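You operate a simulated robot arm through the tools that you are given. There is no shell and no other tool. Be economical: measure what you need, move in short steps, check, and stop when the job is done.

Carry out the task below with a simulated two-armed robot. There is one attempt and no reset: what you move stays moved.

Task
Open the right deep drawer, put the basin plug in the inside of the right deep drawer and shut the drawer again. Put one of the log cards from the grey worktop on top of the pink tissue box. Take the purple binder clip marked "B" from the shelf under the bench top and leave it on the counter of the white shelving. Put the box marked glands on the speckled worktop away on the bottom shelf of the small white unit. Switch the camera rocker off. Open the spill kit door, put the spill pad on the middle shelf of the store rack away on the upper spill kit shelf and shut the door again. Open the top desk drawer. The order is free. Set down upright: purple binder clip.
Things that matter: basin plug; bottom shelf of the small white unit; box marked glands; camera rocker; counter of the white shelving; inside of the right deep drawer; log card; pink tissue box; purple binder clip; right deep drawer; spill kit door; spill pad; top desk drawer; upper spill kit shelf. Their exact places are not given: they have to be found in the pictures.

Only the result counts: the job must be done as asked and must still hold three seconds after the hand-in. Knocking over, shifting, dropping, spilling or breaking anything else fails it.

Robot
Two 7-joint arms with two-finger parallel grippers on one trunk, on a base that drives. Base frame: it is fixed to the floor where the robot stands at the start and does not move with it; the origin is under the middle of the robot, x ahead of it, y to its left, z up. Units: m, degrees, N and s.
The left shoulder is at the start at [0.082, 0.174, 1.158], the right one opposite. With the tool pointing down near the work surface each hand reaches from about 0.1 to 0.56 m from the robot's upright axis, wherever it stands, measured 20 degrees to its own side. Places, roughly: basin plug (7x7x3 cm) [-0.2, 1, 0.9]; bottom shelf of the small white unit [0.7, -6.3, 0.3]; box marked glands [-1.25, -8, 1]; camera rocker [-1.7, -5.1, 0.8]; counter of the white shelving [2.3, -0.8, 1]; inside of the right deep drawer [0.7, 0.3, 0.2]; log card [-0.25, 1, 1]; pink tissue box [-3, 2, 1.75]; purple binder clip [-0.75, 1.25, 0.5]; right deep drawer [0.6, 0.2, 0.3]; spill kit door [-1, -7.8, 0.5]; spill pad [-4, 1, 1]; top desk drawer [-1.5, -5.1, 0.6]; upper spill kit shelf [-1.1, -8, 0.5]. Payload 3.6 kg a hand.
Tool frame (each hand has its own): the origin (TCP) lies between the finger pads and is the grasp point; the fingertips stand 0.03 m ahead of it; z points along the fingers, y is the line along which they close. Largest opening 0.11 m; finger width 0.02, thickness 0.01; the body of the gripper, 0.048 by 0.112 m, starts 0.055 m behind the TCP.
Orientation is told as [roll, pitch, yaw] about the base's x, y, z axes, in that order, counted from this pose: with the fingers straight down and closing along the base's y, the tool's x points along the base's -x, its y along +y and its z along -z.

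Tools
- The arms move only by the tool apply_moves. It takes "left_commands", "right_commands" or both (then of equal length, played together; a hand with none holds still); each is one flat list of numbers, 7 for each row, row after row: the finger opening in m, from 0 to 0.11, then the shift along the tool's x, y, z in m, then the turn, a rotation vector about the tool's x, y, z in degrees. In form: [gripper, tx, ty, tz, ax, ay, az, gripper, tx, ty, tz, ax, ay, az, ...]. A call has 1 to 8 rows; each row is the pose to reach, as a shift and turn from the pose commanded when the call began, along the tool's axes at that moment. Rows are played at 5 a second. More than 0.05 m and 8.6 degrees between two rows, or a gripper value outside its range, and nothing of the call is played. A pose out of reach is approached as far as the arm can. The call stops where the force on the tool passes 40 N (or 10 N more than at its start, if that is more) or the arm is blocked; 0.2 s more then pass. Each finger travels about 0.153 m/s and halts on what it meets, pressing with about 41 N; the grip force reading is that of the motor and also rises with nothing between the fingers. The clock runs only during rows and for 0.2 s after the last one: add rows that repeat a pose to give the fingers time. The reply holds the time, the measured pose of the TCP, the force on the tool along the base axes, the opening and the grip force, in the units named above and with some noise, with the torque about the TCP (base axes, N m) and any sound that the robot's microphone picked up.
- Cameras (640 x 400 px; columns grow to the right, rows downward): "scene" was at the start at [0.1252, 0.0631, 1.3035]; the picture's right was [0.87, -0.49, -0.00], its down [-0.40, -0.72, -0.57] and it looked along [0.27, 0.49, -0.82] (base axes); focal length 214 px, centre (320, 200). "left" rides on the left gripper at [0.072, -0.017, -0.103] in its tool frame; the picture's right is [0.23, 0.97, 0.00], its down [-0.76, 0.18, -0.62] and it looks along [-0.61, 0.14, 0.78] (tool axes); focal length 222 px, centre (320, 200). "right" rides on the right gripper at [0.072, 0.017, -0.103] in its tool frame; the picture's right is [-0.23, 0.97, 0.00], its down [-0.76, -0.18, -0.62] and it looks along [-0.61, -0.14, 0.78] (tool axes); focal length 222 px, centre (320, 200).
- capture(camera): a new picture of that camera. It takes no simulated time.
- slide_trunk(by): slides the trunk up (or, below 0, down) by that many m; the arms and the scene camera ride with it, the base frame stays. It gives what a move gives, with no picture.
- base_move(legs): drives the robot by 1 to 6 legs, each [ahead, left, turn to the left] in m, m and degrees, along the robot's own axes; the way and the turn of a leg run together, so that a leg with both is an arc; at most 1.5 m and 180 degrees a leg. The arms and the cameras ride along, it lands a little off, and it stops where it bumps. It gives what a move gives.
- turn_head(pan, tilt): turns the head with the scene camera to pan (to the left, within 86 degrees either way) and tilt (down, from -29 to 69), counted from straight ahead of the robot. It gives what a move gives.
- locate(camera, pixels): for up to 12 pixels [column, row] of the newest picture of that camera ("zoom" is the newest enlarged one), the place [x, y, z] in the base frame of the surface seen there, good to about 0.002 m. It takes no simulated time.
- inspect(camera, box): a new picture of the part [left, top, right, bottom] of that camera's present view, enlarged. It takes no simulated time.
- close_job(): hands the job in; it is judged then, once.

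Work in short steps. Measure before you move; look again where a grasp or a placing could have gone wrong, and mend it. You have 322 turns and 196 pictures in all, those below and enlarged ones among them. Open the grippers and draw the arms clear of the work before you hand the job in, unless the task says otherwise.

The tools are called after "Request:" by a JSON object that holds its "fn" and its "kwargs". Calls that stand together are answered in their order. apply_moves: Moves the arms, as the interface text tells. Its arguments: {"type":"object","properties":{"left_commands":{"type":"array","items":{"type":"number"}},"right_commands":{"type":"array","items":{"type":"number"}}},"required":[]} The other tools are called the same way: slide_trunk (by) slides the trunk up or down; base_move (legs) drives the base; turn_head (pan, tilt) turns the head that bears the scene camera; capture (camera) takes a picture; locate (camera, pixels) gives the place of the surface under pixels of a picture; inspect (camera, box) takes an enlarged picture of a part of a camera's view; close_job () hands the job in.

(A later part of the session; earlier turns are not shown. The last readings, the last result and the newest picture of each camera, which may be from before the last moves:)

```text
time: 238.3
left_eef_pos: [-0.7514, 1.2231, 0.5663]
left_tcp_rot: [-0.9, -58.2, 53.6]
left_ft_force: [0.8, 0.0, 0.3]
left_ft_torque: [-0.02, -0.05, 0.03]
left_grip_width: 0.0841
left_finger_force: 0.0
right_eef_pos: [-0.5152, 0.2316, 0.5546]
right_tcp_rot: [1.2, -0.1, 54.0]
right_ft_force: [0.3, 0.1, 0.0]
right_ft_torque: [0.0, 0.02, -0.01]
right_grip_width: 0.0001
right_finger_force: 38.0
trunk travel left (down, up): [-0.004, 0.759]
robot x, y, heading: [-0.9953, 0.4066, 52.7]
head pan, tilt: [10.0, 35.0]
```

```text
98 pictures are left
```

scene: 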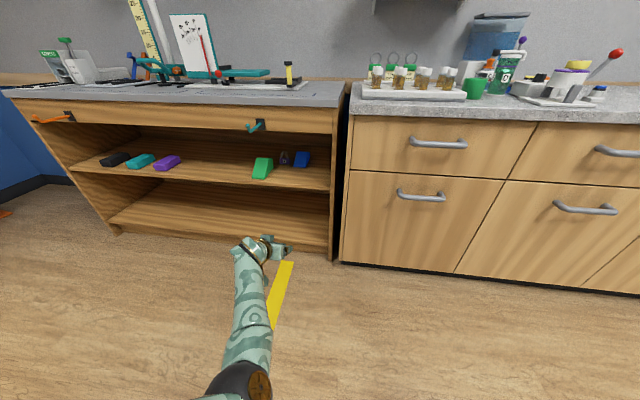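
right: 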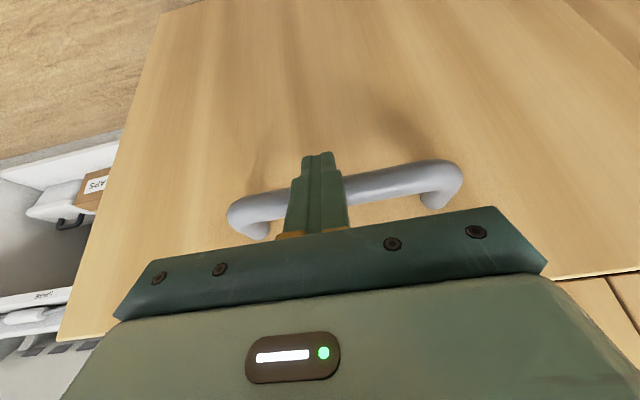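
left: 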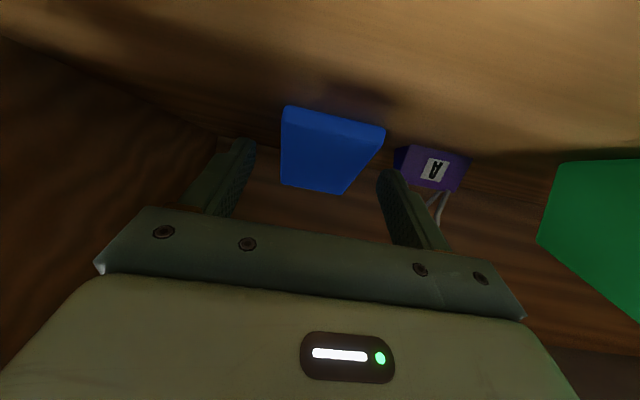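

Well centred. I advance 6.5 cm so the fingers straddle the block, then close.

Request:
{"fn": "apply_moves", "kwargs": {"left_commands": [0.084, -0.0155, 0.003, 0.0285, 0, 0, 0, 0.084, -0.031, 0.003, 0.057, 0, 0, 0]}}

Request:
{"fn": "capture", "kwargs": {"camera": "left"}}

```text
time: 238.9
left_eef_pos: [-0.7132, 1.2765, 0.5634]
left_tcp_rot: [-0.9, -58.1, 53.6]
left_ft_force: [0.1, 0.4, 0.1]
left_ft_torque: [0.0, 0.04, 0.02]
left_grip_width: 0.0839
left_finger_force: 0.1
right_eef_pos: [-0.5145, 0.232, 0.5544]
right_tcp_rot: [1.3, -0.1, 54.0]
right_ft_force: [-0.2, -1.0, 0.1]
right_ft_torque: [0.0, 0.01, 0.02]
right_grip_width: 0.0
right_finger_force: 37.9
trunk travel left (down, up): [-0.004, 0.759]
robot x, y, heading: [-0.9945, 0.4049, 52.7]
head pan, tilt: [10.0, 35.0]
```

```text
97 pictures are left
```

left: 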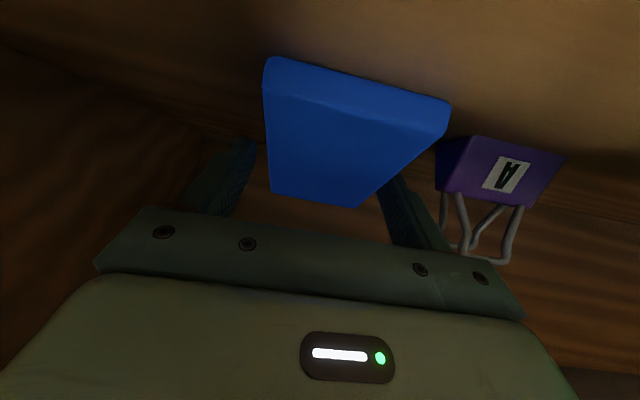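

Fingers straddle the block. Close.

Request:
{"fn": "apply_moves", "kwargs": {"left_commands": [0.05, 0, 0, 0, 0, 0, 0, 0.05, 0, 0, 0, 0, 0, 0, 0.05, 0, 0, 0, 0, 0, 0]}}

Request:
{"fn": "capture", "kwargs": {"camera": "left"}}

```text
time: 239.7
left_eef_pos: [-0.7126, 1.2774, 0.5634]
left_tcp_rot: [-0.9, -58.1, 53.6]
left_ft_force: [-0.3, -0.1, 1.1]
left_ft_torque: [0.07, 0.0, 0.01]
left_grip_width: 0.0672
left_finger_force: 41.3
right_eef_pos: [-0.5152, 0.2307, 0.5546]
right_tcp_rot: [1.3, -0.2, 53.9]
right_ft_force: [0.2, 1.5, 0.4]
right_ft_torque: [-0.02, -0.03, 0.02]
right_grip_width: 0.0
right_finger_force: 37.5
trunk travel left (down, up): [-0.004, 0.759]
robot x, y, heading: [-0.9932, 0.4071, 53.1]
head pan, tilt: [10.0, 35.0]
```

```text
96 pictures are left
```

left: 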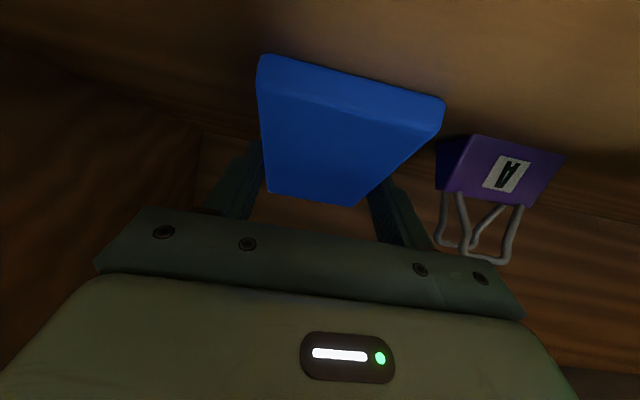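

Gripped at 0.067 m. I pull it back 0.157 m along the normal with the base.

Request:
{"fn": "base_move", "kwargs": {"legs": [[-0.157, 0, 0]]}}

Request:
{"fn": "turn_head", "kwargs": {"pan": 18, "tilt": 40}}

Request:
{"fn": "inspect", "kwargs": {"camera": "scene", "box": [240, 100, 400, 200]}}

```text
time: 241.1
left_eef_pos: [-0.8078, 1.1538, 0.5625]
left_tcp_rot: [-0.9, -58.0, 53.7]
left_ft_force: [0.2, -0.4, 2.7]
left_ft_torque: [0.08, 0.03, 0.04]
left_grip_width: 0.067
left_finger_force: 40.9
right_eef_pos: [-0.6084, 0.1095, 0.5555]
right_tcp_rot: [1.4, -0.2, 54.0]
right_ft_force: [-1.3, 0.6, 0.3]
right_ft_torque: [-0.02, 0.01, 0.01]
right_grip_width: 0.0
right_finger_force: 37.6
trunk travel left (down, up): [-0.004, 0.759]
robot x, y, heading: [-1.0866, 0.2808, 52.8]
head pan, tilt: [10.0, 35.0]
```

```text
time: 241.8
left_eef_pos: [-0.8072, 1.1548, 0.5612]
left_tcp_rot: [-0.9, -58.2, 53.5]
left_ft_force: [0.3, 0.9, 1.7]
left_ft_torque: [0.06, 0.04, -0.03]
left_grip_width: 0.0673
left_finger_force: 41.1
right_eef_pos: [-0.6078, 0.109, 0.5545]
right_tcp_rot: [1.2, -0.1, 54.0]
right_ft_force: [0.6, -0.4, 0.6]
right_ft_torque: [-0.04, -0.01, 0.01]
right_grip_width: 0.0
right_finger_force: 37.6
trunk travel left (down, up): [-0.004, 0.759]
robot x, y, heading: [-1.0864, 0.2839, 52.8]
head pan, tilt: [18.0, 40.0]
```

```text
4.00 times, centred on (320, 150) of scene
```

zoom: 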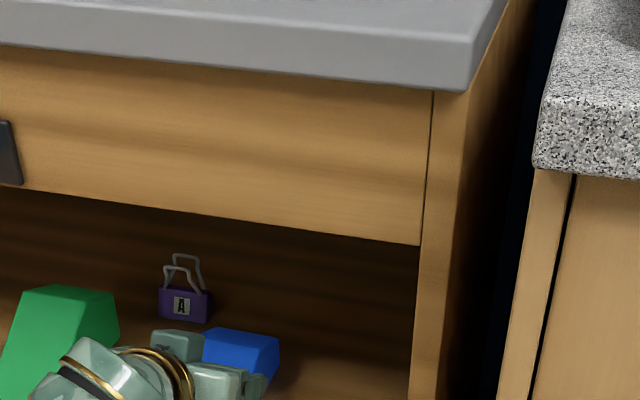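

Moved 0.155 m with u unchanged. I nudge the last 2 mm, open to 8.4 cm, and withdraw straight back.

Request:
{"fn": "apply_moves", "kwargs": {"left_commands": [0.05, 0.0013, 0, -0.0021, 0, 0, 0, 0.084, 0.0013, 0, -0.0021, 0, 0, 0, 0.084, 0.0013, 0, -0.0021, 0, 0, 0]}}

Request:
{"fn": "base_move", "kwargs": {"legs": [[-0.5, 0, 0]]}}

Request:
{"fn": "turn_head", "kwargs": {"pan": 5, "tilt": 30}}

Request:
{"fn": "inspect", "kwargs": {"camera": "scene", "box": [220, 120, 340, 200]}}

```text
time: 242.6
left_eef_pos: [-0.8082, 1.1516, 0.5627]
left_tcp_rot: [-0.9, -58.1, 53.8]
left_ft_force: [-0.3, 0.8, 0.2]
left_ft_torque: [0.01, 0.01, -0.01]
left_grip_width: 0.0841
left_finger_force: 0.2
right_eef_pos: [-0.6094, 0.109, 0.5537]
right_tcp_rot: [1.3, -0.2, 54.1]
right_ft_force: [0.5, 0.3, 0.2]
right_ft_torque: [0.03, -0.03, 0.0]
right_grip_width: 0.0
right_finger_force: 37.9
trunk travel left (down, up): [-0.004, 0.759]
robot x, y, heading: [-1.0892, 0.2877, 52.7]
head pan, tilt: [18.0, 40.0]
```

```text
time: 245.5
left_eef_pos: [-1.0993, 0.7632, 0.5623]
left_tcp_rot: [-0.9, -58.1, 53.4]
left_ft_force: [-0.7, 0.2, -0.1]
left_ft_torque: [0.0, -0.05, -0.02]
left_grip_width: 0.084
left_finger_force: 0.0
right_eef_pos: [-0.9041, -0.2816, 0.5545]
right_tcp_rot: [1.3, -0.3, 53.7]
right_ft_force: [-0.2, -0.1, -0.2]
right_ft_torque: [-0.01, 0.0, -0.01]
right_grip_width: 0.0001
right_finger_force: 37.2
trunk travel left (down, up): [-0.004, 0.759]
robot x, y, heading: [-1.3827, -0.105, 52.4]
head pan, tilt: [18.0, 40.0]
```

```text
time: 246.2
left_eef_pos: [-1.0986, 0.7633, 0.5631]
left_tcp_rot: [-0.9, -58.0, 53.3]
left_ft_force: [0.0, 0.0, 0.1]
left_ft_torque: [0.0, -0.02, 0.01]
left_grip_width: 0.0841
left_finger_force: 0.0
right_eef_pos: [-0.9044, -0.2806, 0.5546]
right_tcp_rot: [1.3, -0.2, 53.8]
right_ft_force: [-0.2, -0.4, 0.6]
right_ft_torque: [0.0, 0.0, -0.02]
right_grip_width: 0.0001
right_finger_force: 37.7
trunk travel left (down, up): [-0.004, 0.759]
robot x, y, heading: [-1.381, -0.0964, 52.3]
head pan, tilt: [5.0, 30.0]
```

```text
5.00 times, centred on (280, 160) of scene
```

zoom: 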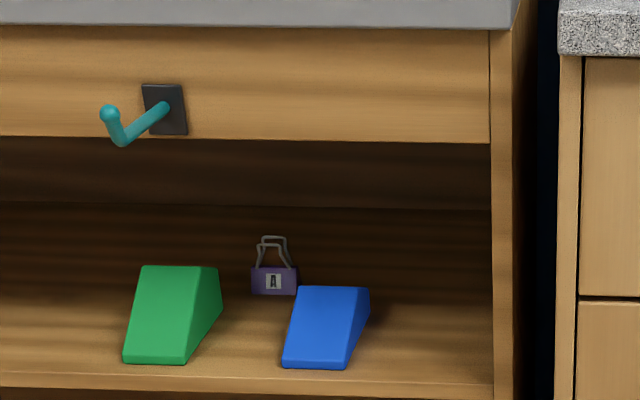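

I verify the block's restored place against the original measurement (front-left n 0.3826, u -1.3687).

Request:
{"fn": "locate", "kwargs": {"camera": "zoom", "pixels": [[287, 362], [315, 362], [342, 362], [128, 357], [155, 357], [180, 357], [302, 290], [362, 290], [146, 270], [270, 290]]}}

```text
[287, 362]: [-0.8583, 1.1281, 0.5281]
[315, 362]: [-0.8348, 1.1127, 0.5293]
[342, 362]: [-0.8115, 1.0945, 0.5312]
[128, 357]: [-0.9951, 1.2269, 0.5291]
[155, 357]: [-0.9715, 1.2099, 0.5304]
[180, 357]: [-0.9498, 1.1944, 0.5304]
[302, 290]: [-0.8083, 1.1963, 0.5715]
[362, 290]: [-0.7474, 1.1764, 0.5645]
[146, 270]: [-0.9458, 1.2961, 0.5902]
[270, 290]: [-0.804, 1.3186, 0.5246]
```

The blue block is back within 3 mm. Next the log card: I raise the trunk, and move in front of the card stand.

Request:
{"fn": "slide_trunk", "kwargs": {"by": 0.38}}

Request:
{"fn": "base_move", "kwargs": {"legs": [[0.0, -0.3, 0.5]]}}

Request:
{"fn": "apply_moves", "kwargs": {"left_commands": [0.06, 0, 0, 0, 0, 7, 0, 0.06, 0, 0, 0, 0, 14, 0, 0.06, 0, 0, 0, 0, 21, 0, 0.06, 0, 0, 0, 0, 28, 0, 0.06, 0, 0, 0, 0, 35, 0, 0.06, 0, 0, 0, 0, 42, 0]}}

Request:
{"fn": "turn_head", "kwargs": {"pan": 0, "tilt": 30}}

Request:
{"fn": "capture", "kwargs": {"camera": "scene"}}

```text
time: 249.9
left_eef_pos: [-1.1216, 0.7326, 1.1677]
left_tcp_rot: [-2.0, -75.0, 54.3]
left_ft_force: [-0.6, 0.1, -0.8]
left_ft_torque: [-0.02, 0.0, -0.01]
left_grip_width: 0.0839
left_finger_force: 0.2
right_eef_pos: [-0.9056, -0.2802, 0.9351]
right_tcp_rot: [1.4, -0.2, 53.7]
right_ft_force: [-0.1, 0.7, -0.4]
right_ft_torque: [-0.02, 0.02, 0.0]
right_grip_width: 0.0001
right_finger_force: 37.3
trunk travel left (down, up): [-0.384, 0.379]
robot x, y, heading: [-1.3878, -0.1016, 52.6]
head pan, tilt: [5.0, 30.0]
```

```text
time: 252.0
left_eef_pos: [-0.8904, 0.5524, 1.1684]
left_tcp_rot: [-1.8, -75.1, 54.9]
left_ft_force: [-0.3, -1.7, 0.7]
left_ft_torque: [0.04, 0.0, 0.0]
left_grip_width: 0.084
left_finger_force: 0.0
right_eef_pos: [-0.6592, -0.4563, 0.9346]
right_tcp_rot: [1.4, -0.2, 54.5]
right_ft_force: [-0.5, -0.2, 0.2]
right_ft_torque: [0.01, 0.0, -0.05]
right_grip_width: 0.0001
right_finger_force: 38.2
trunk travel left (down, up): [-0.384, 0.379]
robot x, y, heading: [-1.1364, -0.2887, 53.5]
head pan, tilt: [5.0, 30.0]
```

```text
time: 253.4
left_eef_pos: [-0.9313, 0.4828, 1.2116]
left_tcp_rot: [-0.6, -32.7, 53.5]
left_ft_force: [0.0, -0.2, -0.8]
left_ft_torque: [0.01, -0.03, 0.02]
left_grip_width: 0.0601
left_finger_force: 0.0
left hand out of reach, approached as far as the arm can: row 2, 3, 4, 5, 6
right_eef_pos: [-0.6621, -0.4586, 0.9358]
right_tcp_rot: [1.3, -0.3, 54.6]
right_ft_force: [-1.3, -0.5, -0.7]
right_ft_torque: [0.03, -0.02, -0.02]
right_grip_width: 0.0001
right_finger_force: 37.6
trunk travel left (down, up): [-0.384, 0.379]
robot x, y, heading: [-1.1457, -0.2857, 53.2]
head pan, tilt: [5.0, 30.0]
```

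```text
time: 254.0
left_eef_pos: [-0.9292, 0.4858, 1.2105]
left_tcp_rot: [-0.6, -32.9, 53.5]
left_ft_force: [-0.1, -0.2, -0.9]
left_ft_torque: [0.0, 0.0, 0.03]
left_grip_width: 0.0599
left_finger_force: 0.0
right_eef_pos: [-0.6617, -0.4573, 0.9349]
right_tcp_rot: [1.4, -0.1, 54.6]
right_ft_force: [0.2, -0.6, -0.6]
right_ft_torque: [0.0, -0.01, 0.01]
right_grip_width: 0.0
right_finger_force: 37.6
trunk travel left (down, up): [-0.384, 0.379]
robot x, y, heading: [-1.1408, -0.2856, 53.2]
head pan, tilt: [0.0, 30.0]
```

```text
93 pictures are left
```

scene: 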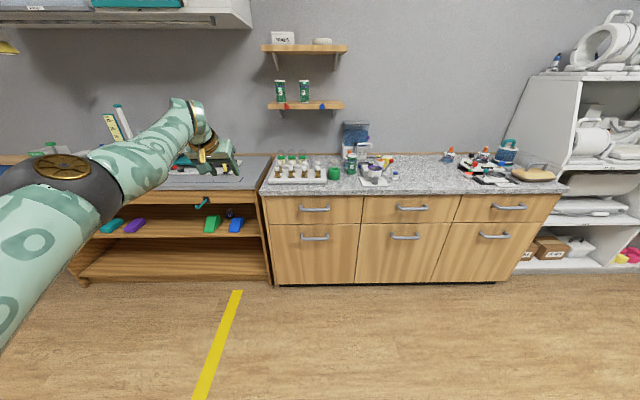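

I drive ahead 0.55 m so the hand hovers before the cards, and look.

Request:
{"fn": "base_move", "kwargs": {"legs": [[0.55, 0, 0]]}}

Request:
{"fn": "turn_head", "kwargs": {"pan": 12, "tilt": 38}}

Request:
{"fn": "capture", "kwargs": {"camera": "scene"}}

Request:
{"fn": "capture", "kwargs": {"camera": "left"}}

```text
time: 257.2
left_eef_pos: [-0.5951, 0.93, 1.2111]
left_tcp_rot: [-0.6, -32.7, 53.4]
left_ft_force: [-0.2, 0.2, 0.0]
left_ft_torque: [-0.03, -0.03, 0.01]
left_grip_width: 0.0599
left_finger_force: 0.1
right_eef_pos: [-0.3276, -0.0115, 0.9349]
right_tcp_rot: [1.3, -0.2, 54.4]
right_ft_force: [0.3, -0.1, -0.5]
right_ft_torque: [0.01, 0.03, -0.05]
right_grip_width: 0.0001
right_finger_force: 37.9
trunk travel left (down, up): [-0.384, 0.379]
robot x, y, heading: [-0.8069, 0.1571, 53.1]
head pan, tilt: [0.0, 30.0]
```

```text
time: 258.0
left_eef_pos: [-0.5966, 0.9288, 1.2122]
left_tcp_rot: [-0.7, -32.9, 53.4]
left_ft_force: [-0.2, -0.4, -0.3]
left_ft_torque: [-0.05, -0.01, -0.04]
left_grip_width: 0.06
left_finger_force: 0.0
right_eef_pos: [-0.3294, -0.0121, 0.9345]
right_tcp_rot: [1.3, -0.2, 54.4]
right_ft_force: [-0.1, 0.2, -0.4]
right_ft_torque: [0.02, -0.01, 0.02]
right_grip_width: 0.0
right_finger_force: 37.7
trunk travel left (down, up): [-0.384, 0.379]
robot x, y, heading: [-0.8114, 0.1602, 53.0]
head pan, tilt: [12.0, 38.0]
```

```text
92 pictures are left
```

scene: 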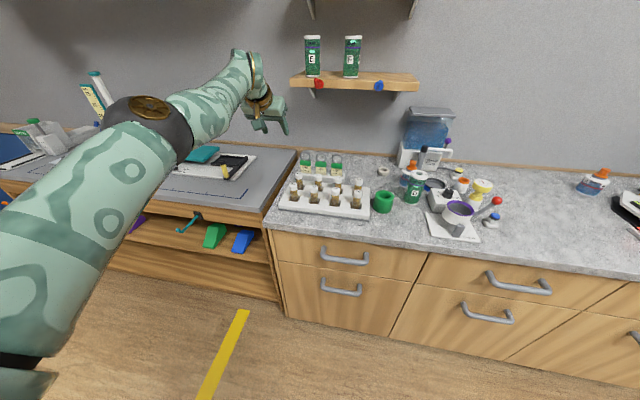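

```text
91 pictures are left
```

left: 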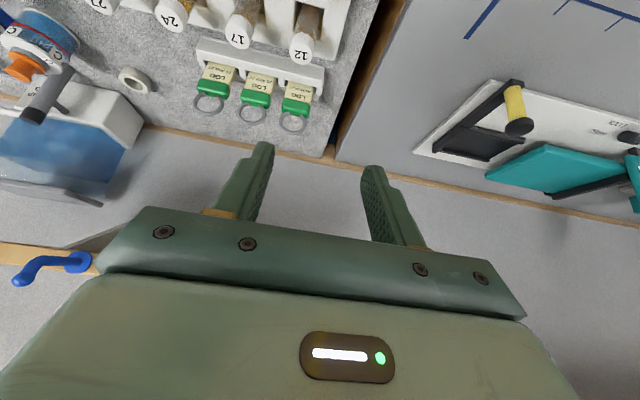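

Request:
{"fn": "inspect", "kwargs": {"camera": "left", "box": [180, 20, 340, 140]}}

Request:
{"fn": "locate", "kwargs": {"camera": "zoom", "pixels": [[385, 270], [470, 290], [430, 260], [205, 210], [290, 230], [215, 285], [240, 290], [50, 160], [140, 185], [430, 370], [245, 335], [260, 180]]}}

```text
3.33 times, centred on (260, 80) of left
```

zoom: 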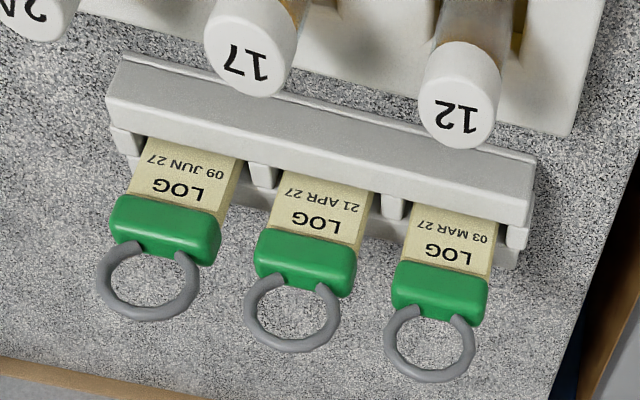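

```text
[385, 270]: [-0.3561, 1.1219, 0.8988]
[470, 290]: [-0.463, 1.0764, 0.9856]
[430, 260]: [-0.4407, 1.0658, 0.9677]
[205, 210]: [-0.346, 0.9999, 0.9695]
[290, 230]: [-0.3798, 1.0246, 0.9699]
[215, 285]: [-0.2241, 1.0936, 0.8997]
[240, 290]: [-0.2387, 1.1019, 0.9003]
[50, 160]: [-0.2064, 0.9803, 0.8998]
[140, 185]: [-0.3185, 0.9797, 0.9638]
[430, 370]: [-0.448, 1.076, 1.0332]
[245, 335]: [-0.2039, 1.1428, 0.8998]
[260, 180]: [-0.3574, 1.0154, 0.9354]
```

The card clasps stand only ~1.2 cm apart, so I'll grip a clasp front-to-back. I turn the left hand: first to 13° tilt, then −90° about its axis.

Request:
{"fn": "apply_moves", "kwargs": {"left_commands": [0.06, 0, 0, 0, 0, 7, 0, 0.06, 0, 0, 0, 0, 14, 0, 0.06, 0, 0, 0, 0, 20, 0]}}

Request:
{"fn": "apply_moves", "kwargs": {"left_commands": [0.06, 0, 0, 0, 0, 0, -8, 0.06, 0, 0, 0, 0, 0, -16, 0.06, 0, 0, 0, 0, 0, -24, 0.06, 0, 0, 0, 0, 0, -32, 0.06, 0, 0, 0, 0, 0, -40, 0.06, 0, 0, 0, 0, 0, -48, 0.06, 0, 0, 0, 0, 0, -56, 0.06, 0, 0, 0, 0, 0, -64]}}

Request:
{"fn": "apply_moves", "kwargs": {"left_commands": [0.06, 0, 0, 0, 0, 0, -8, 0.06, 0, 0, 0, 0, 0, -16, 0.06, 0, 0, 0, 0, 0, -24]}}

Request:
{"fn": "capture", "kwargs": {"camera": "scene"}}

```text
time: 258.8
left_eef_pos: [-0.6209, 0.883, 1.2229]
left_tcp_rot: [-0.6, -17.5, 53.2]
left_ft_force: [-0.4, 0.2, -0.4]
left_ft_torque: [-0.01, -0.03, 0.02]
left_grip_width: 0.0602
left_finger_force: 0.1
left hand out of reach, approached as far as the arm can: row 1, 2, 3
right_eef_pos: [-0.3287, -0.0131, 0.935]
right_tcp_rot: [1.4, -0.2, 54.4]
right_ft_force: [-0.2, -0.5, 0.5]
right_ft_torque: [-0.02, -0.03, 0.01]
right_grip_width: 0.0
right_finger_force: 37.2
trunk travel left (down, up): [-0.384, 0.379]
robot x, y, heading: [-0.806, 0.1571, 53.1]
head pan, tilt: [12.0, 38.0]
```

```text
time: 260.6
left_eef_pos: [-0.6453, 0.8582, 1.2238]
left_tcp_rot: [-16.3, -7.1, 118.2]
left_ft_force: [-0.1, 0.3, 0.2]
left_ft_torque: [-0.03, -0.05, 0.01]
left_grip_width: 0.0601
left_finger_force: 0.2
left hand out of reach, approached as far as the arm can: row 6, 7, 8
right_eef_pos: [-0.3303, -0.0124, 0.9354]
right_tcp_rot: [1.2, -0.2, 54.4]
right_ft_force: [0.0, -0.9, 0.5]
right_ft_torque: [-0.01, 0.01, 0.02]
right_grip_width: 0.0
right_finger_force: 37.5
trunk travel left (down, up): [-0.384, 0.379]
robot x, y, heading: [-0.8094, 0.16, 53.3]
head pan, tilt: [12.0, 38.0]
```

```text
time: 261.4
left_eef_pos: [-0.6569, 0.8306, 1.2]
left_tcp_rot: [-17.5, -2.5, 133.5]
left_ft_force: [0.3, -0.7, 1.0]
left_ft_torque: [0.01, -0.02, 0.01]
left_grip_width: 0.06
left_finger_force: 0.0
left hand out of reach, approached as far as the arm can: row 1, 2, 3
right_eef_pos: [-0.3276, -0.0129, 0.9344]
right_tcp_rot: [1.4, -0.3, 54.4]
right_ft_force: [-1.1, 0.0, -1.2]
right_ft_torque: [0.03, 0.01, 0.0]
right_grip_width: 0.0002
right_finger_force: 37.4
trunk travel left (down, up): [-0.384, 0.379]
robot x, y, heading: [-0.8098, 0.1605, 53.1]
head pan, tilt: [12.0, 38.0]
```

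```text
89 pictures are left
```

scene: 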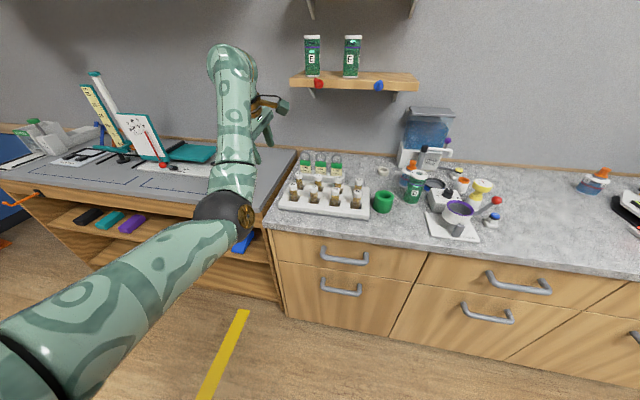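

The roll works (yaw 133.5). I finish alignment (-9.5° roll, -5° tilt) and drive 0.24 m ahead, then look down with the hand camera.

Request:
{"fn": "apply_moves", "kwargs": {"left_commands": [0.06, 0, 0, 0, -2.5, 0, -4.8, 0.06, 0, 0, 0, -5, 0, -9.5, 0.06, 0, 0, 0, -5, 0, -9.5]}}

Request:
{"fn": "base_move", "kwargs": {"legs": [[0.24, 0, 0]]}}

Request:
{"fn": "capture", "kwargs": {"camera": "left"}}

Request:
{"fn": "capture", "kwargs": {"camera": "scene"}}

```text
time: 262.2
left_eef_pos: [-0.6835, 0.8397, 1.1906]
left_tcp_rot: [-12.6, -0.1, 142.7]
left_ft_force: [-0.8, 0.3, 0.4]
left_ft_torque: [0.01, 0.0, 0.01]
left_grip_width: 0.06
left_finger_force: 0.0
left hand out of reach, approached as far as the arm can: row 1, 2, 3
right_eef_pos: [-0.3292, -0.014, 0.9352]
right_tcp_rot: [1.3, -0.2, 54.4]
right_ft_force: [0.7, 0.0, -0.1]
right_ft_torque: [-0.03, 0.02, 0.01]
right_grip_width: 0.0001
right_finger_force: 37.6
trunk travel left (down, up): [-0.384, 0.379]
robot x, y, heading: [-0.8074, 0.156, 53.1]
head pan, tilt: [12.0, 38.0]
```

```text
time: 263.9
left_eef_pos: [-0.5399, 1.031, 1.1892]
left_tcp_rot: [-12.6, 0.0, 142.6]
left_ft_force: [-0.4, 0.2, -1.1]
left_ft_torque: [-0.01, 0.02, 0.05]
left_grip_width: 0.0601
left_finger_force: 0.0
right_eef_pos: [-0.1841, 0.1802, 0.9346]
right_tcp_rot: [1.3, -0.2, 54.5]
right_ft_force: [0.1, 0.3, 0.4]
right_ft_torque: [-0.04, 0.01, 0.02]
right_grip_width: 0.0
right_finger_force: 38.0
trunk travel left (down, up): [-0.384, 0.379]
robot x, y, heading: [-0.664, 0.353, 53.3]
head pan, tilt: [12.0, 38.0]
```

```text
88 pictures are left
```

left: 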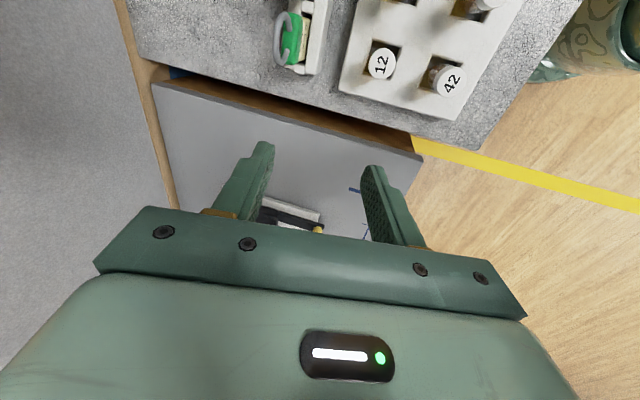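

```text
87 pictures are left
```

scene: 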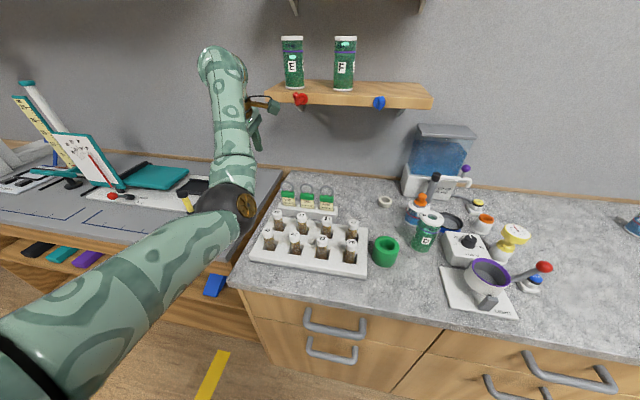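

I check clearances: elbow over the bench and the red hook beside the hand.

Request:
{"fn": "locate", "kwargs": {"camera": "scene", "pixels": [[240, 205], [225, 225], [235, 150], [300, 98], [265, 103], [278, 88], [325, 205], [287, 205], [306, 207], [262, 108]]}}

Request:
{"fn": "locate", "kwargs": {"camera": "left", "pixels": [[297, 42], [285, 38], [305, 10], [298, 65], [381, 63], [380, 80], [281, 45]]}}

Request:
{"fn": "inspect", "kwargs": {"camera": "left", "box": [240, 0, 400, 100]}}

```text
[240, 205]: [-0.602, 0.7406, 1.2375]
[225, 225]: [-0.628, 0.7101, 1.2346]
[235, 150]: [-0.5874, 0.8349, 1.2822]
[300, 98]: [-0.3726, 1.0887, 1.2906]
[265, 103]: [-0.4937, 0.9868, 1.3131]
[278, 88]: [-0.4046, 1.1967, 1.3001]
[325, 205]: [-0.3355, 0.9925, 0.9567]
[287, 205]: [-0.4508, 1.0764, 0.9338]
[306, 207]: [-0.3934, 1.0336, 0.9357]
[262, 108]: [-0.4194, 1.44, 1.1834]
```

```text
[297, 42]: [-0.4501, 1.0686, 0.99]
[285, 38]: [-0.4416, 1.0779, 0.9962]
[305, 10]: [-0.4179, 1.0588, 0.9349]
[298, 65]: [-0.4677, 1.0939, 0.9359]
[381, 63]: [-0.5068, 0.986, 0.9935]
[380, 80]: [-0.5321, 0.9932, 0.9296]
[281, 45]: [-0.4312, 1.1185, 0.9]
```

```text
4.00 times, centred on (320, 50) of left
```

zoom: 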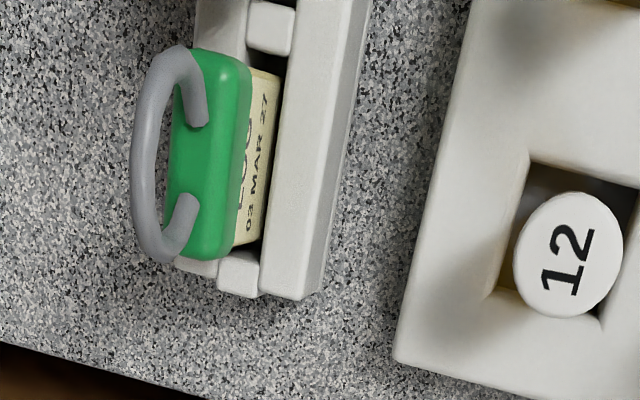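

Left card: clasp centre u -1.002, n 0.588, z 0.968–0.998. I lower the trunk 0.1 m and re-read the pose.

Request:
{"fn": "slide_trunk", "kwargs": {"by": -0.1}}

```text
time: 265.3
left_eef_pos: [-0.5396, 1.0307, 1.0908]
left_tcp_rot: [-12.8, -0.1, 142.6]
left_ft_force: [0.2, 0.4, -0.5]
left_ft_torque: [0.01, 0.0, 0.01]
left_grip_width: 0.0602
left_finger_force: 0.0
right_eef_pos: [-0.185, 0.179, 0.8348]
right_tcp_rot: [1.4, -0.3, 54.3]
right_ft_force: [0.3, -0.5, -0.9]
right_ft_torque: [0.01, -0.01, -0.02]
right_grip_width: 0.0002
right_finger_force: 37.8
trunk travel left (down, up): [-0.284, 0.479]
robot x, y, heading: [-0.6643, 0.3502, 53.1]
head pan, tilt: [12.0, 38.0]
```

Now over the card: forward 0.089 and right 0.05.

Request:
{"fn": "apply_moves", "kwargs": {"left_commands": [0.06, 0.0167, -0.029, 0.0065, 0, 0, 0, 0.06, 0.0333, -0.058, 0.013, 0, 0, 0, 0.06, 0.05, -0.0869, 0.0194, 0, 0, 0]}}

Request:
{"fn": "capture", "kwargs": {"camera": "left"}}

Request:
{"fn": "inspect", "kwargs": {"camera": "scene", "box": [180, 60, 400, 280]}}

```text
time: 266.1
left_eef_pos: [-0.5189, 1.0397, 1.0905]
left_tcp_rot: [-12.5, 0.0, 142.7]
left_ft_force: [0.9, -0.1, -0.1]
left_ft_torque: [0.0, 0.04, 0.0]
left_grip_width: 0.06
left_finger_force: 0.0
left hand out of reach, approached as far as the arm can: row 1, 2, 3
right_eef_pos: [-0.1843, 0.1788, 0.834]
right_tcp_rot: [1.4, -0.2, 54.3]
right_ft_force: [-1.0, -0.5, -0.4]
right_ft_torque: [0.0, 0.0, 0.0]
right_grip_width: 0.0
right_finger_force: 37.5
trunk travel left (down, up): [-0.284, 0.479]
robot x, y, heading: [-0.6649, 0.35, 53.0]
head pan, tilt: [12.0, 38.0]
```

```text
85 pictures are left
```

left: 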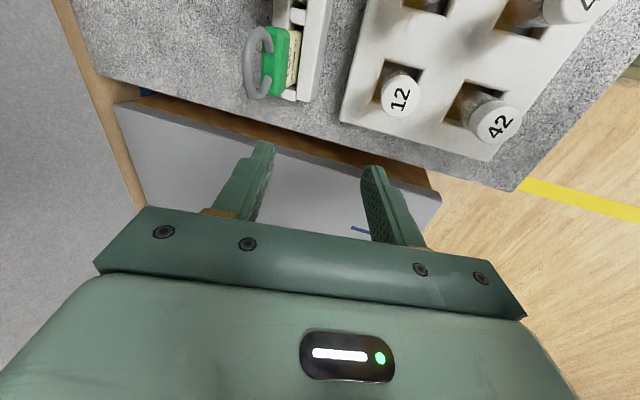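

```text
1.82 times, centred on (290, 170) of scene
```

zoom: 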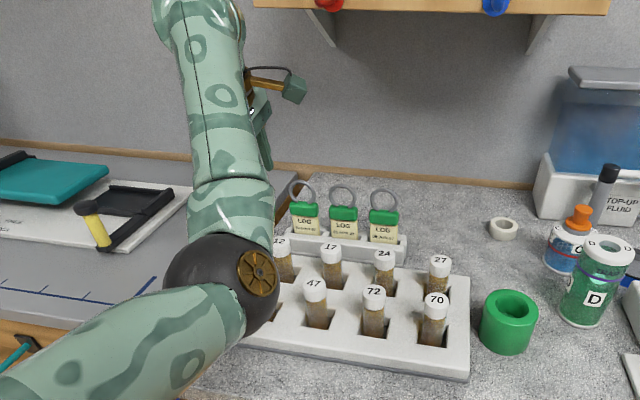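

The arm is near its limit, so I move the base: 0.069 ahead and 0.039 right.

Request:
{"fn": "base_move", "kwargs": {"legs": [[0.069, -0.039, 0]]}}

Request:
{"fn": "capture", "kwargs": {"camera": "left"}}

Request:
{"fn": "capture", "kwargs": {"camera": "scene"}}

```text
time: 267.1
left_eef_pos: [-0.4453, 1.0732, 1.0899]
left_tcp_rot: [-12.6, -0.1, 142.6]
left_ft_force: [0.4, 0.5, -0.2]
left_ft_torque: [0.01, 0.04, -0.01]
left_grip_width: 0.0599
left_finger_force: 0.2
right_eef_pos: [-0.1114, 0.213, 0.834]
right_tcp_rot: [1.4, -0.1, 54.6]
right_ft_force: [0.8, -0.8, 0.8]
right_ft_torque: [0.0, -0.01, -0.01]
right_grip_width: 0.0001
right_finger_force: 38.2
trunk travel left (down, up): [-0.284, 0.479]
robot x, y, heading: [-0.5911, 0.3874, 53.2]
head pan, tilt: [12.0, 38.0]
```

```text
83 pictures are left
```

left: 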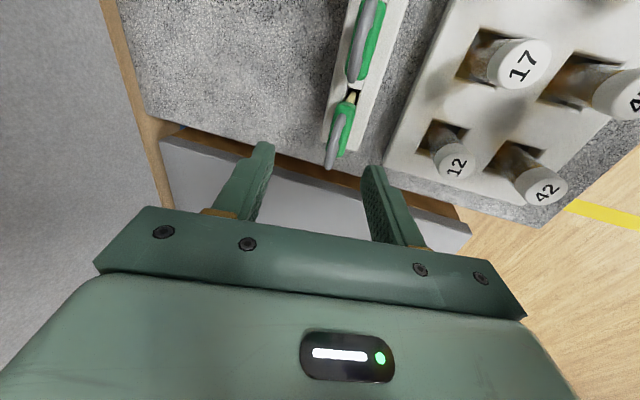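

```text
82 pictures are left
```

scene: 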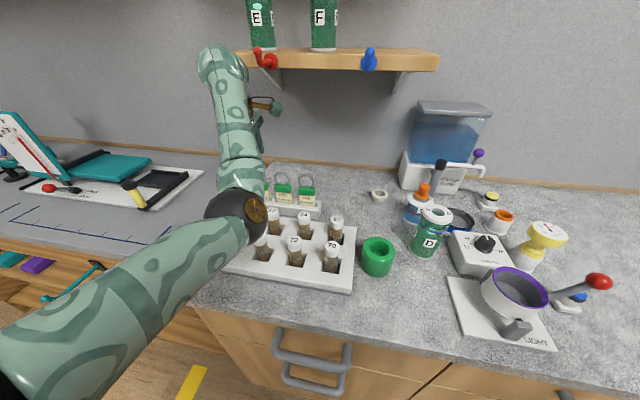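

Over the card exactly. I check the elbow's height above the vials before lowering.

Request:
{"fn": "locate", "kwargs": {"camera": "scene", "pixels": [[245, 220], [225, 235], [212, 205], [262, 232], [240, 180], [250, 200], [200, 260]]}}

```text
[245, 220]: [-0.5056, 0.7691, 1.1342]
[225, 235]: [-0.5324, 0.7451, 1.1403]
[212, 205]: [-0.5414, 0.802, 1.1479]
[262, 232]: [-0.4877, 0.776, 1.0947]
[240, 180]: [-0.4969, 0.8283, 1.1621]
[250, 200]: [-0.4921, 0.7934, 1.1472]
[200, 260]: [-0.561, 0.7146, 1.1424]
```

The forearm would come close to the vials if the trunk lowered, so I lower with the arm, in small steps.

Request:
{"fn": "apply_moves", "kwargs": {"left_commands": [0.06, 0, 0.0068, 0.0303, 0, 0, 0]}}

```text
time: 267.5
left_eef_pos: [-0.4465, 1.0732, 1.0579]
left_tcp_rot: [-12.6, 0.0, 142.7]
left_ft_force: [-0.4, -0.8, -0.5]
left_ft_torque: [-0.01, 0.02, 0.02]
left_grip_width: 0.0602
left_finger_force: 0.0
right_eef_pos: [-0.1116, 0.2128, 0.8343]
right_tcp_rot: [1.2, -0.2, 54.5]
right_ft_force: [-0.4, 0.3, 1.0]
right_ft_torque: [-0.02, 0.03, 0.01]
right_grip_width: 0.0002
right_finger_force: 37.8
trunk travel left (down, up): [-0.284, 0.479]
robot x, y, heading: [-0.5932, 0.387, 53.7]
head pan, tilt: [12.0, 38.0]
```

Exact. I lower the remaining 6 cm and look.

Request:
{"fn": "apply_moves", "kwargs": {"left_commands": [0.06, 0, 0.0068, 0.0303, 0, 0, 0, 0.06, 0, 0.0135, 0.0595, 0, 0, 0]}}

Request:
{"fn": "capture", "kwargs": {"camera": "left"}}

```text
time: 268.1
left_eef_pos: [-0.4531, 1.0633, 1.0262]
left_tcp_rot: [-12.7, -0.1, 142.5]
left_ft_force: [-0.3, 0.1, 0.0]
left_ft_torque: [0.0, 0.02, 0.01]
left_grip_width: 0.0601
left_finger_force: 0.0
left hand out of reach, approached as far as the arm can: row 1, 2
right_eef_pos: [-0.1121, 0.2116, 0.8347]
right_tcp_rot: [1.3, -0.2, 54.4]
right_ft_force: [-0.1, -0.1, -0.2]
right_ft_torque: [-0.03, -0.01, 0.01]
right_grip_width: 0.0
right_finger_force: 38.6
trunk travel left (down, up): [-0.284, 0.479]
robot x, y, heading: [-0.5938, 0.3793, 53.1]
head pan, tilt: [12.0, 38.0]
```

```text
81 pictures are left
```

left: 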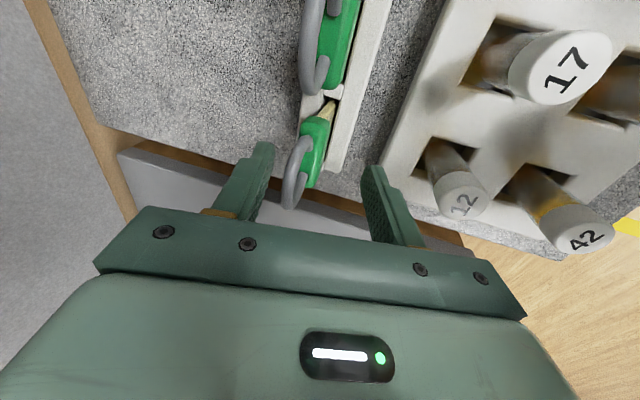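

I need 1.1 cm forward and 3 cm down: base ahead, and trunk down 0.03 (forearm stays above the vials).

Request:
{"fn": "base_move", "kwargs": {"legs": [[0.012, 0, 0]]}}

Request:
{"fn": "slide_trunk", "kwargs": {"by": -0.028}}

Request:
{"fn": "capture", "kwargs": {"camera": "left"}}

```text
time: 268.9
left_eef_pos: [-0.4444, 1.0717, 1.0247]
left_tcp_rot: [-12.5, -0.1, 142.6]
left_ft_force: [0.0, -0.2, -0.3]
left_ft_torque: [-0.02, -0.02, 0.02]
left_grip_width: 0.0599
left_finger_force: 0.0
right_eef_pos: [-0.105, 0.2206, 0.8345]
right_tcp_rot: [1.3, -0.2, 54.3]
right_ft_force: [0.9, 0.0, 0.8]
right_ft_torque: [-0.01, 0.02, 0.04]
right_grip_width: 0.0
right_finger_force: 37.6
trunk travel left (down, up): [-0.284, 0.479]
robot x, y, heading: [-0.5817, 0.3919, 53.2]
head pan, tilt: [12.0, 38.0]
```

```text
time: 269.6
left_eef_pos: [-0.446, 1.0712, 0.999]
left_tcp_rot: [-12.7, -0.1, 142.7]
left_ft_force: [-0.3, 0.5, 0.3]
left_ft_torque: [0.01, 0.05, 0.0]
left_grip_width: 0.0603
left_finger_force: 0.0
right_eef_pos: [-0.1076, 0.22, 0.8069]
right_tcp_rot: [1.3, -0.2, 54.4]
right_ft_force: [-0.1, -0.4, 0.3]
right_ft_torque: [0.01, 0.01, -0.02]
right_grip_width: 0.0
right_finger_force: 37.6
trunk travel left (down, up): [-0.256, 0.507]
robot x, y, heading: [-0.5844, 0.3925, 53.3]
head pan, tilt: [12.0, 38.0]
```

```text
80 pictures are left
```

left: 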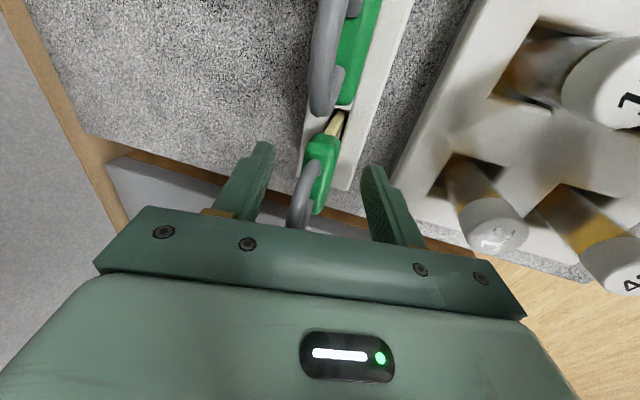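

The clasp is between the fingers. Close.

Request:
{"fn": "apply_moves", "kwargs": {"left_commands": [0.0, 0, 0, 0, 0, 0, 0, 0.0, 0, 0, 0, 0, 0, 0, 0.0, 0, 0, 0, 0, 0, 0]}}

Request:
{"fn": "slide_trunk", "kwargs": {"by": 0.08}}

Request:
{"fn": "capture", "kwargs": {"camera": "left"}}

```text
time: 270.4
left_eef_pos: [-0.4475, 1.0723, 0.9985]
left_tcp_rot: [-12.6, -0.2, 142.7]
left_ft_force: [-9.7, -14.0, -1.8]
left_ft_torque: [-1.2, 0.84, 0.4]
left_grip_width: 0.0187
left_finger_force: 40.9
right_eef_pos: [-0.1055, 0.2207, 0.8073]
right_tcp_rot: [1.2, -0.3, 54.5]
right_ft_force: [-0.1, -0.1, -0.1]
right_ft_torque: [0.02, -0.01, 0.0]
right_grip_width: 0.0003
right_finger_force: 37.9
trunk travel left (down, up): [-0.256, 0.507]
robot x, y, heading: [-0.5868, 0.3888, 53.2]
head pan, tilt: [12.0, 38.0]
```

```text
time: 271.6
left_eef_pos: [-0.4524, 1.0633, 1.1001]
left_tcp_rot: [-14.7, 0.0, 142.5]
left_ft_force: [0.8, 0.6, 0.2]
left_ft_torque: [0.0, 0.04, 0.0]
left_grip_width: 0.0177
left_finger_force: 41.1
right_eef_pos: [-0.105, 0.2213, 0.8859]
right_tcp_rot: [1.3, -0.3, 54.4]
right_ft_force: [0.8, -0.4, 0.7]
right_ft_torque: [-0.02, 0.0, 0.01]
right_grip_width: 0.0
right_finger_force: 37.4
trunk travel left (down, up): [-0.336, 0.427]
robot x, y, heading: [-0.5841, 0.3951, 53.2]
head pan, tilt: [12.0, 38.0]
```

```text
79 pictures are left
```

left: 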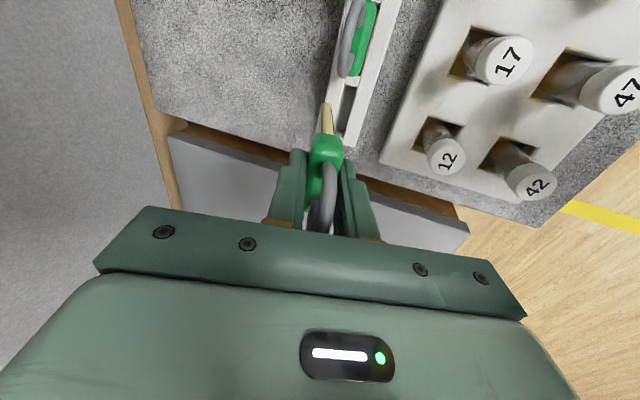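

The card is out of the stand. I raise a bit more and back away.

Request:
{"fn": "slide_trunk", "kwargs": {"by": 0.05}}

Request:
{"fn": "base_move", "kwargs": {"legs": [[-0.6, 0, 0]]}}

Request:
{"fn": "turn_head", "kwargs": {"pan": 60, "tilt": 5}}

Request:
{"fn": "capture", "kwargs": {"camera": "scene"}}

```text
time: 272.5
left_eef_pos: [-0.4569, 1.0583, 1.1692]
left_tcp_rot: [-16.5, 0.0, 142.4]
left_ft_force: [-0.4, -0.4, -0.5]
left_ft_torque: [-0.02, 0.01, 0.0]
left_grip_width: 0.018
left_finger_force: 40.6
right_eef_pos: [-0.1045, 0.2224, 0.9358]
right_tcp_rot: [1.2, -0.2, 54.5]
right_ft_force: [0.1, -0.5, 0.6]
right_ft_torque: [0.01, 0.0, 0.01]
right_grip_width: 0.0
right_finger_force: 37.8
trunk travel left (down, up): [-0.386, 0.377]
robot x, y, heading: [-0.5871, 0.3945, 53.2]
head pan, tilt: [12.0, 38.0]
```

```text
time: 275.9
left_eef_pos: [-0.82, 0.5758, 1.1693]
left_tcp_rot: [-16.5, -0.1, 142.8]
left_ft_force: [-0.7, -0.4, 0.6]
left_ft_torque: [-0.03, 0.01, -0.02]
left_grip_width: 0.0178
left_finger_force: 40.6
right_eef_pos: [-0.4633, -0.2587, 0.9372]
right_tcp_rot: [1.3, -0.2, 54.7]
right_ft_force: [-0.2, 0.0, -0.1]
right_ft_torque: [-0.02, 0.01, -0.01]
right_grip_width: 0.0002
right_finger_force: 37.8
trunk travel left (down, up): [-0.386, 0.377]
robot x, y, heading: [-0.9452, -0.0889, 53.2]
head pan, tilt: [12.0, 38.0]
```

```text
time: 277.0
left_eef_pos: [-0.8195, 0.5746, 1.1698]
left_tcp_rot: [-16.5, -0.1, 142.7]
left_ft_force: [0.5, 0.0, 0.4]
left_ft_torque: [0.0, 0.02, 0.01]
left_grip_width: 0.0179
left_finger_force: 40.9
right_eef_pos: [-0.4633, -0.2581, 0.9372]
right_tcp_rot: [1.2, -0.2, 54.8]
right_ft_force: [0.5, 0.4, 0.1]
right_ft_torque: [0.01, -0.03, -0.02]
right_grip_width: 0.0
right_finger_force: 37.6
trunk travel left (down, up): [-0.386, 0.377]
robot x, y, heading: [-0.9399, -0.0896, 53.4]
head pan, tilt: [60.0, 5.0]
```

```text
78 pictures are left
```

scene: 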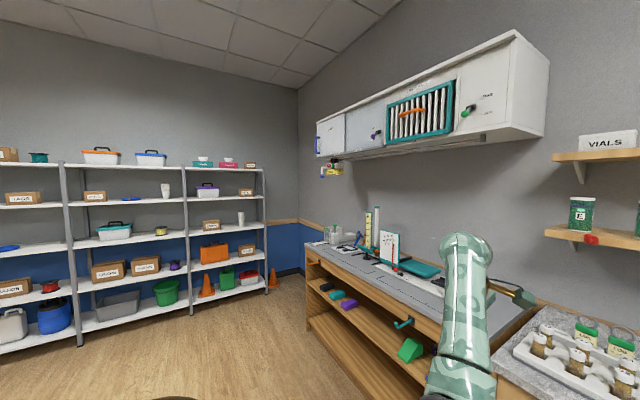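

The store rack is visible; the pink box seems at (228,162) on its top shelf. I zoom in on the rack.

Request:
{"fn": "inspect", "kwargs": {"camera": "scene", "box": [130, 140, 290, 260]}}

Request:
{"fn": "inspect", "kwargs": {"camera": "scene", "box": [0, 140, 200, 270]}}

Request:
{"fn": "locate", "kwargs": {"camera": "scene", "pixels": [[228, 165], [220, 168], [204, 163], [240, 166], [160, 230], [120, 231], [263, 168], [65, 165], [208, 250], [215, 227], [240, 290], [100, 310]]}}

```text
3.33 times, centred on (210, 200) of scene
```

zoom: 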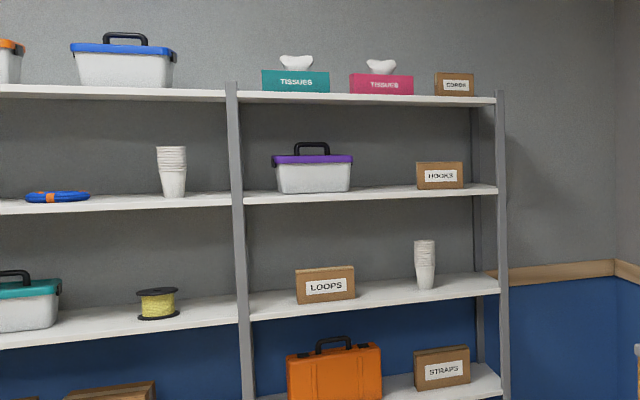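

```text
3.08 times, centred on (100, 205) of scene
```

zoom: 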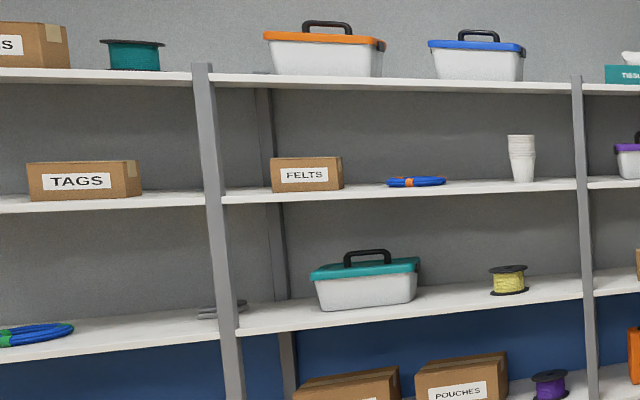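

```text
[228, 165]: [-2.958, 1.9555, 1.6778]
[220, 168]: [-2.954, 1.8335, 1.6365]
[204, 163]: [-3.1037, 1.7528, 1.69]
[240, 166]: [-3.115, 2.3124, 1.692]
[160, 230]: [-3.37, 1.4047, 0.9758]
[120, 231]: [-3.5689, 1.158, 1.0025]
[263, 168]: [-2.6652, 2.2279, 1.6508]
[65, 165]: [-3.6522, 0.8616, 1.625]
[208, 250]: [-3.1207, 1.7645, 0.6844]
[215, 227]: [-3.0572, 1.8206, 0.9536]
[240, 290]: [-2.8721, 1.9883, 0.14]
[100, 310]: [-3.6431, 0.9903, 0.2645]
```

The pink box (top ≈1.71) stands on the rack's top shelf with a tissue sticking up. The rack faces +u, so I turn left 90° and drive toward it.

Request:
{"fn": "base_move", "kwargs": {"legs": [[0, 0, 89.6], [1.4, 0, 0], [0.25, -0.45, 0]]}}

Request:
{"fn": "slide_trunk", "kwargs": {"by": 0.37}}

Request:
{"fn": "turn_head", "kwargs": {"pan": 0, "tilt": 10}}

Request:
{"fn": "capture", "kwargs": {"camera": "scene"}}

```text
time: 290.5
left_eef_pos: [-2.7006, 1.3829, 1.1686]
left_tcp_rot: [-16.5, -0.1, -126.2]
left_ft_force: [-0.8, -0.4, -0.3]
left_ft_torque: [-0.03, 0.01, -0.03]
left_grip_width: 0.0177
left_finger_force: 41.2
right_eef_pos: [-1.8738, 1.7547, 0.9364]
right_tcp_rot: [1.3, -0.2, 145.8]
right_ft_force: [0.5, 0.1, 0.9]
right_ft_torque: [-0.05, -0.01, -0.02]
right_grip_width: 0.0
right_finger_force: 38.1
trunk travel left (down, up): [-0.386, 0.377]
robot x, y, heading: [-2.0335, 1.2666, 144.6]
head pan, tilt: [60.0, 5.0]
```

```text
time: 294.1
left_eef_pos: [-2.6819, 1.3691, 1.5869]
left_tcp_rot: [-21.1, -0.1, -126.2]
left_ft_force: [-0.9, 0.6, -0.5]
left_ft_torque: [0.0, -0.03, 0.02]
left_grip_width: 0.0176
left_finger_force: 41.4
right_eef_pos: [-1.8738, 1.7541, 1.3063]
right_tcp_rot: [1.3, -0.2, 145.8]
right_ft_force: [0.6, -0.4, -1.1]
right_ft_torque: [-0.03, 0.02, -0.02]
right_grip_width: 0.0
right_finger_force: 37.5
trunk travel left (down, up): [-0.756, 0.007]
robot x, y, heading: [-2.0355, 1.2703, 144.4]
head pan, tilt: [60.0, 5.0]
```

```text
time: 295.4
left_eef_pos: [-2.6829, 1.3694, 1.5862]
left_tcp_rot: [-21.0, -0.1, -126.2]
left_ft_force: [0.5, -0.2, 0.0]
left_ft_torque: [0.0, -0.01, 0.0]
left_grip_width: 0.0177
left_finger_force: 41.0
right_eef_pos: [-1.8752, 1.755, 1.3052]
right_tcp_rot: [1.4, -0.2, 145.8]
right_ft_force: [0.4, 0.0, -0.7]
right_ft_torque: [-0.02, -0.04, -0.01]
right_grip_width: 0.0002
right_finger_force: 37.4
trunk travel left (down, up): [-0.756, 0.007]
robot x, y, heading: [-2.0333, 1.2699, 144.5]
head pan, tilt: [0.0, 10.0]
```

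```text
75 pictures are left
```

scene: 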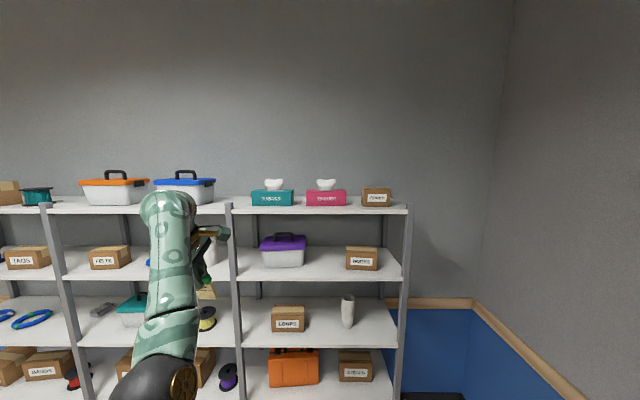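

Request:
{"fn": "inspect", "kwargs": {"camera": "scene", "box": [270, 160, 380, 230]}}

Request:
{"fn": "locate", "kwargs": {"camera": "zoom", "pixels": [[220, 185], [440, 185], [220, 155], [420, 150], [325, 100], [325, 150], [260, 157], [400, 157], [285, 120], [370, 120], [325, 172]]}}

```text
5.71 times, centred on (325, 195) of scene
```

zoom: 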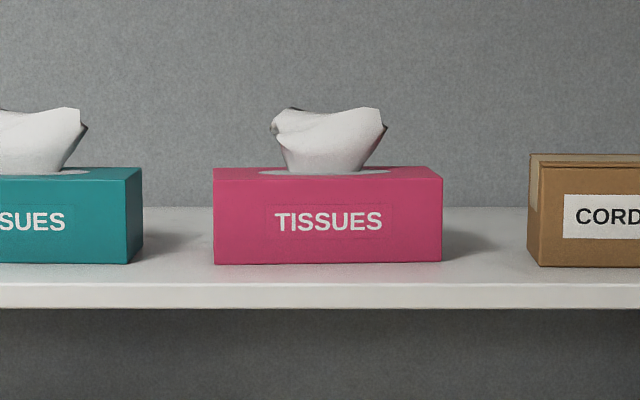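

```text
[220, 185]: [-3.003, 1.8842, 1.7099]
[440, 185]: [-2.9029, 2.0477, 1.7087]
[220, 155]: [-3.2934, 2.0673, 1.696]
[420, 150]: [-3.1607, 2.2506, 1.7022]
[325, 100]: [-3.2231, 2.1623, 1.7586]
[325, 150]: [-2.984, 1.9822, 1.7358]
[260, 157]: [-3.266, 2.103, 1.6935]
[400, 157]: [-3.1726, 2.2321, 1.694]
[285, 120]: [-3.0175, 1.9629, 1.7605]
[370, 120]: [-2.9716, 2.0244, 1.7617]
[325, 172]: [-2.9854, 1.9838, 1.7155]
```

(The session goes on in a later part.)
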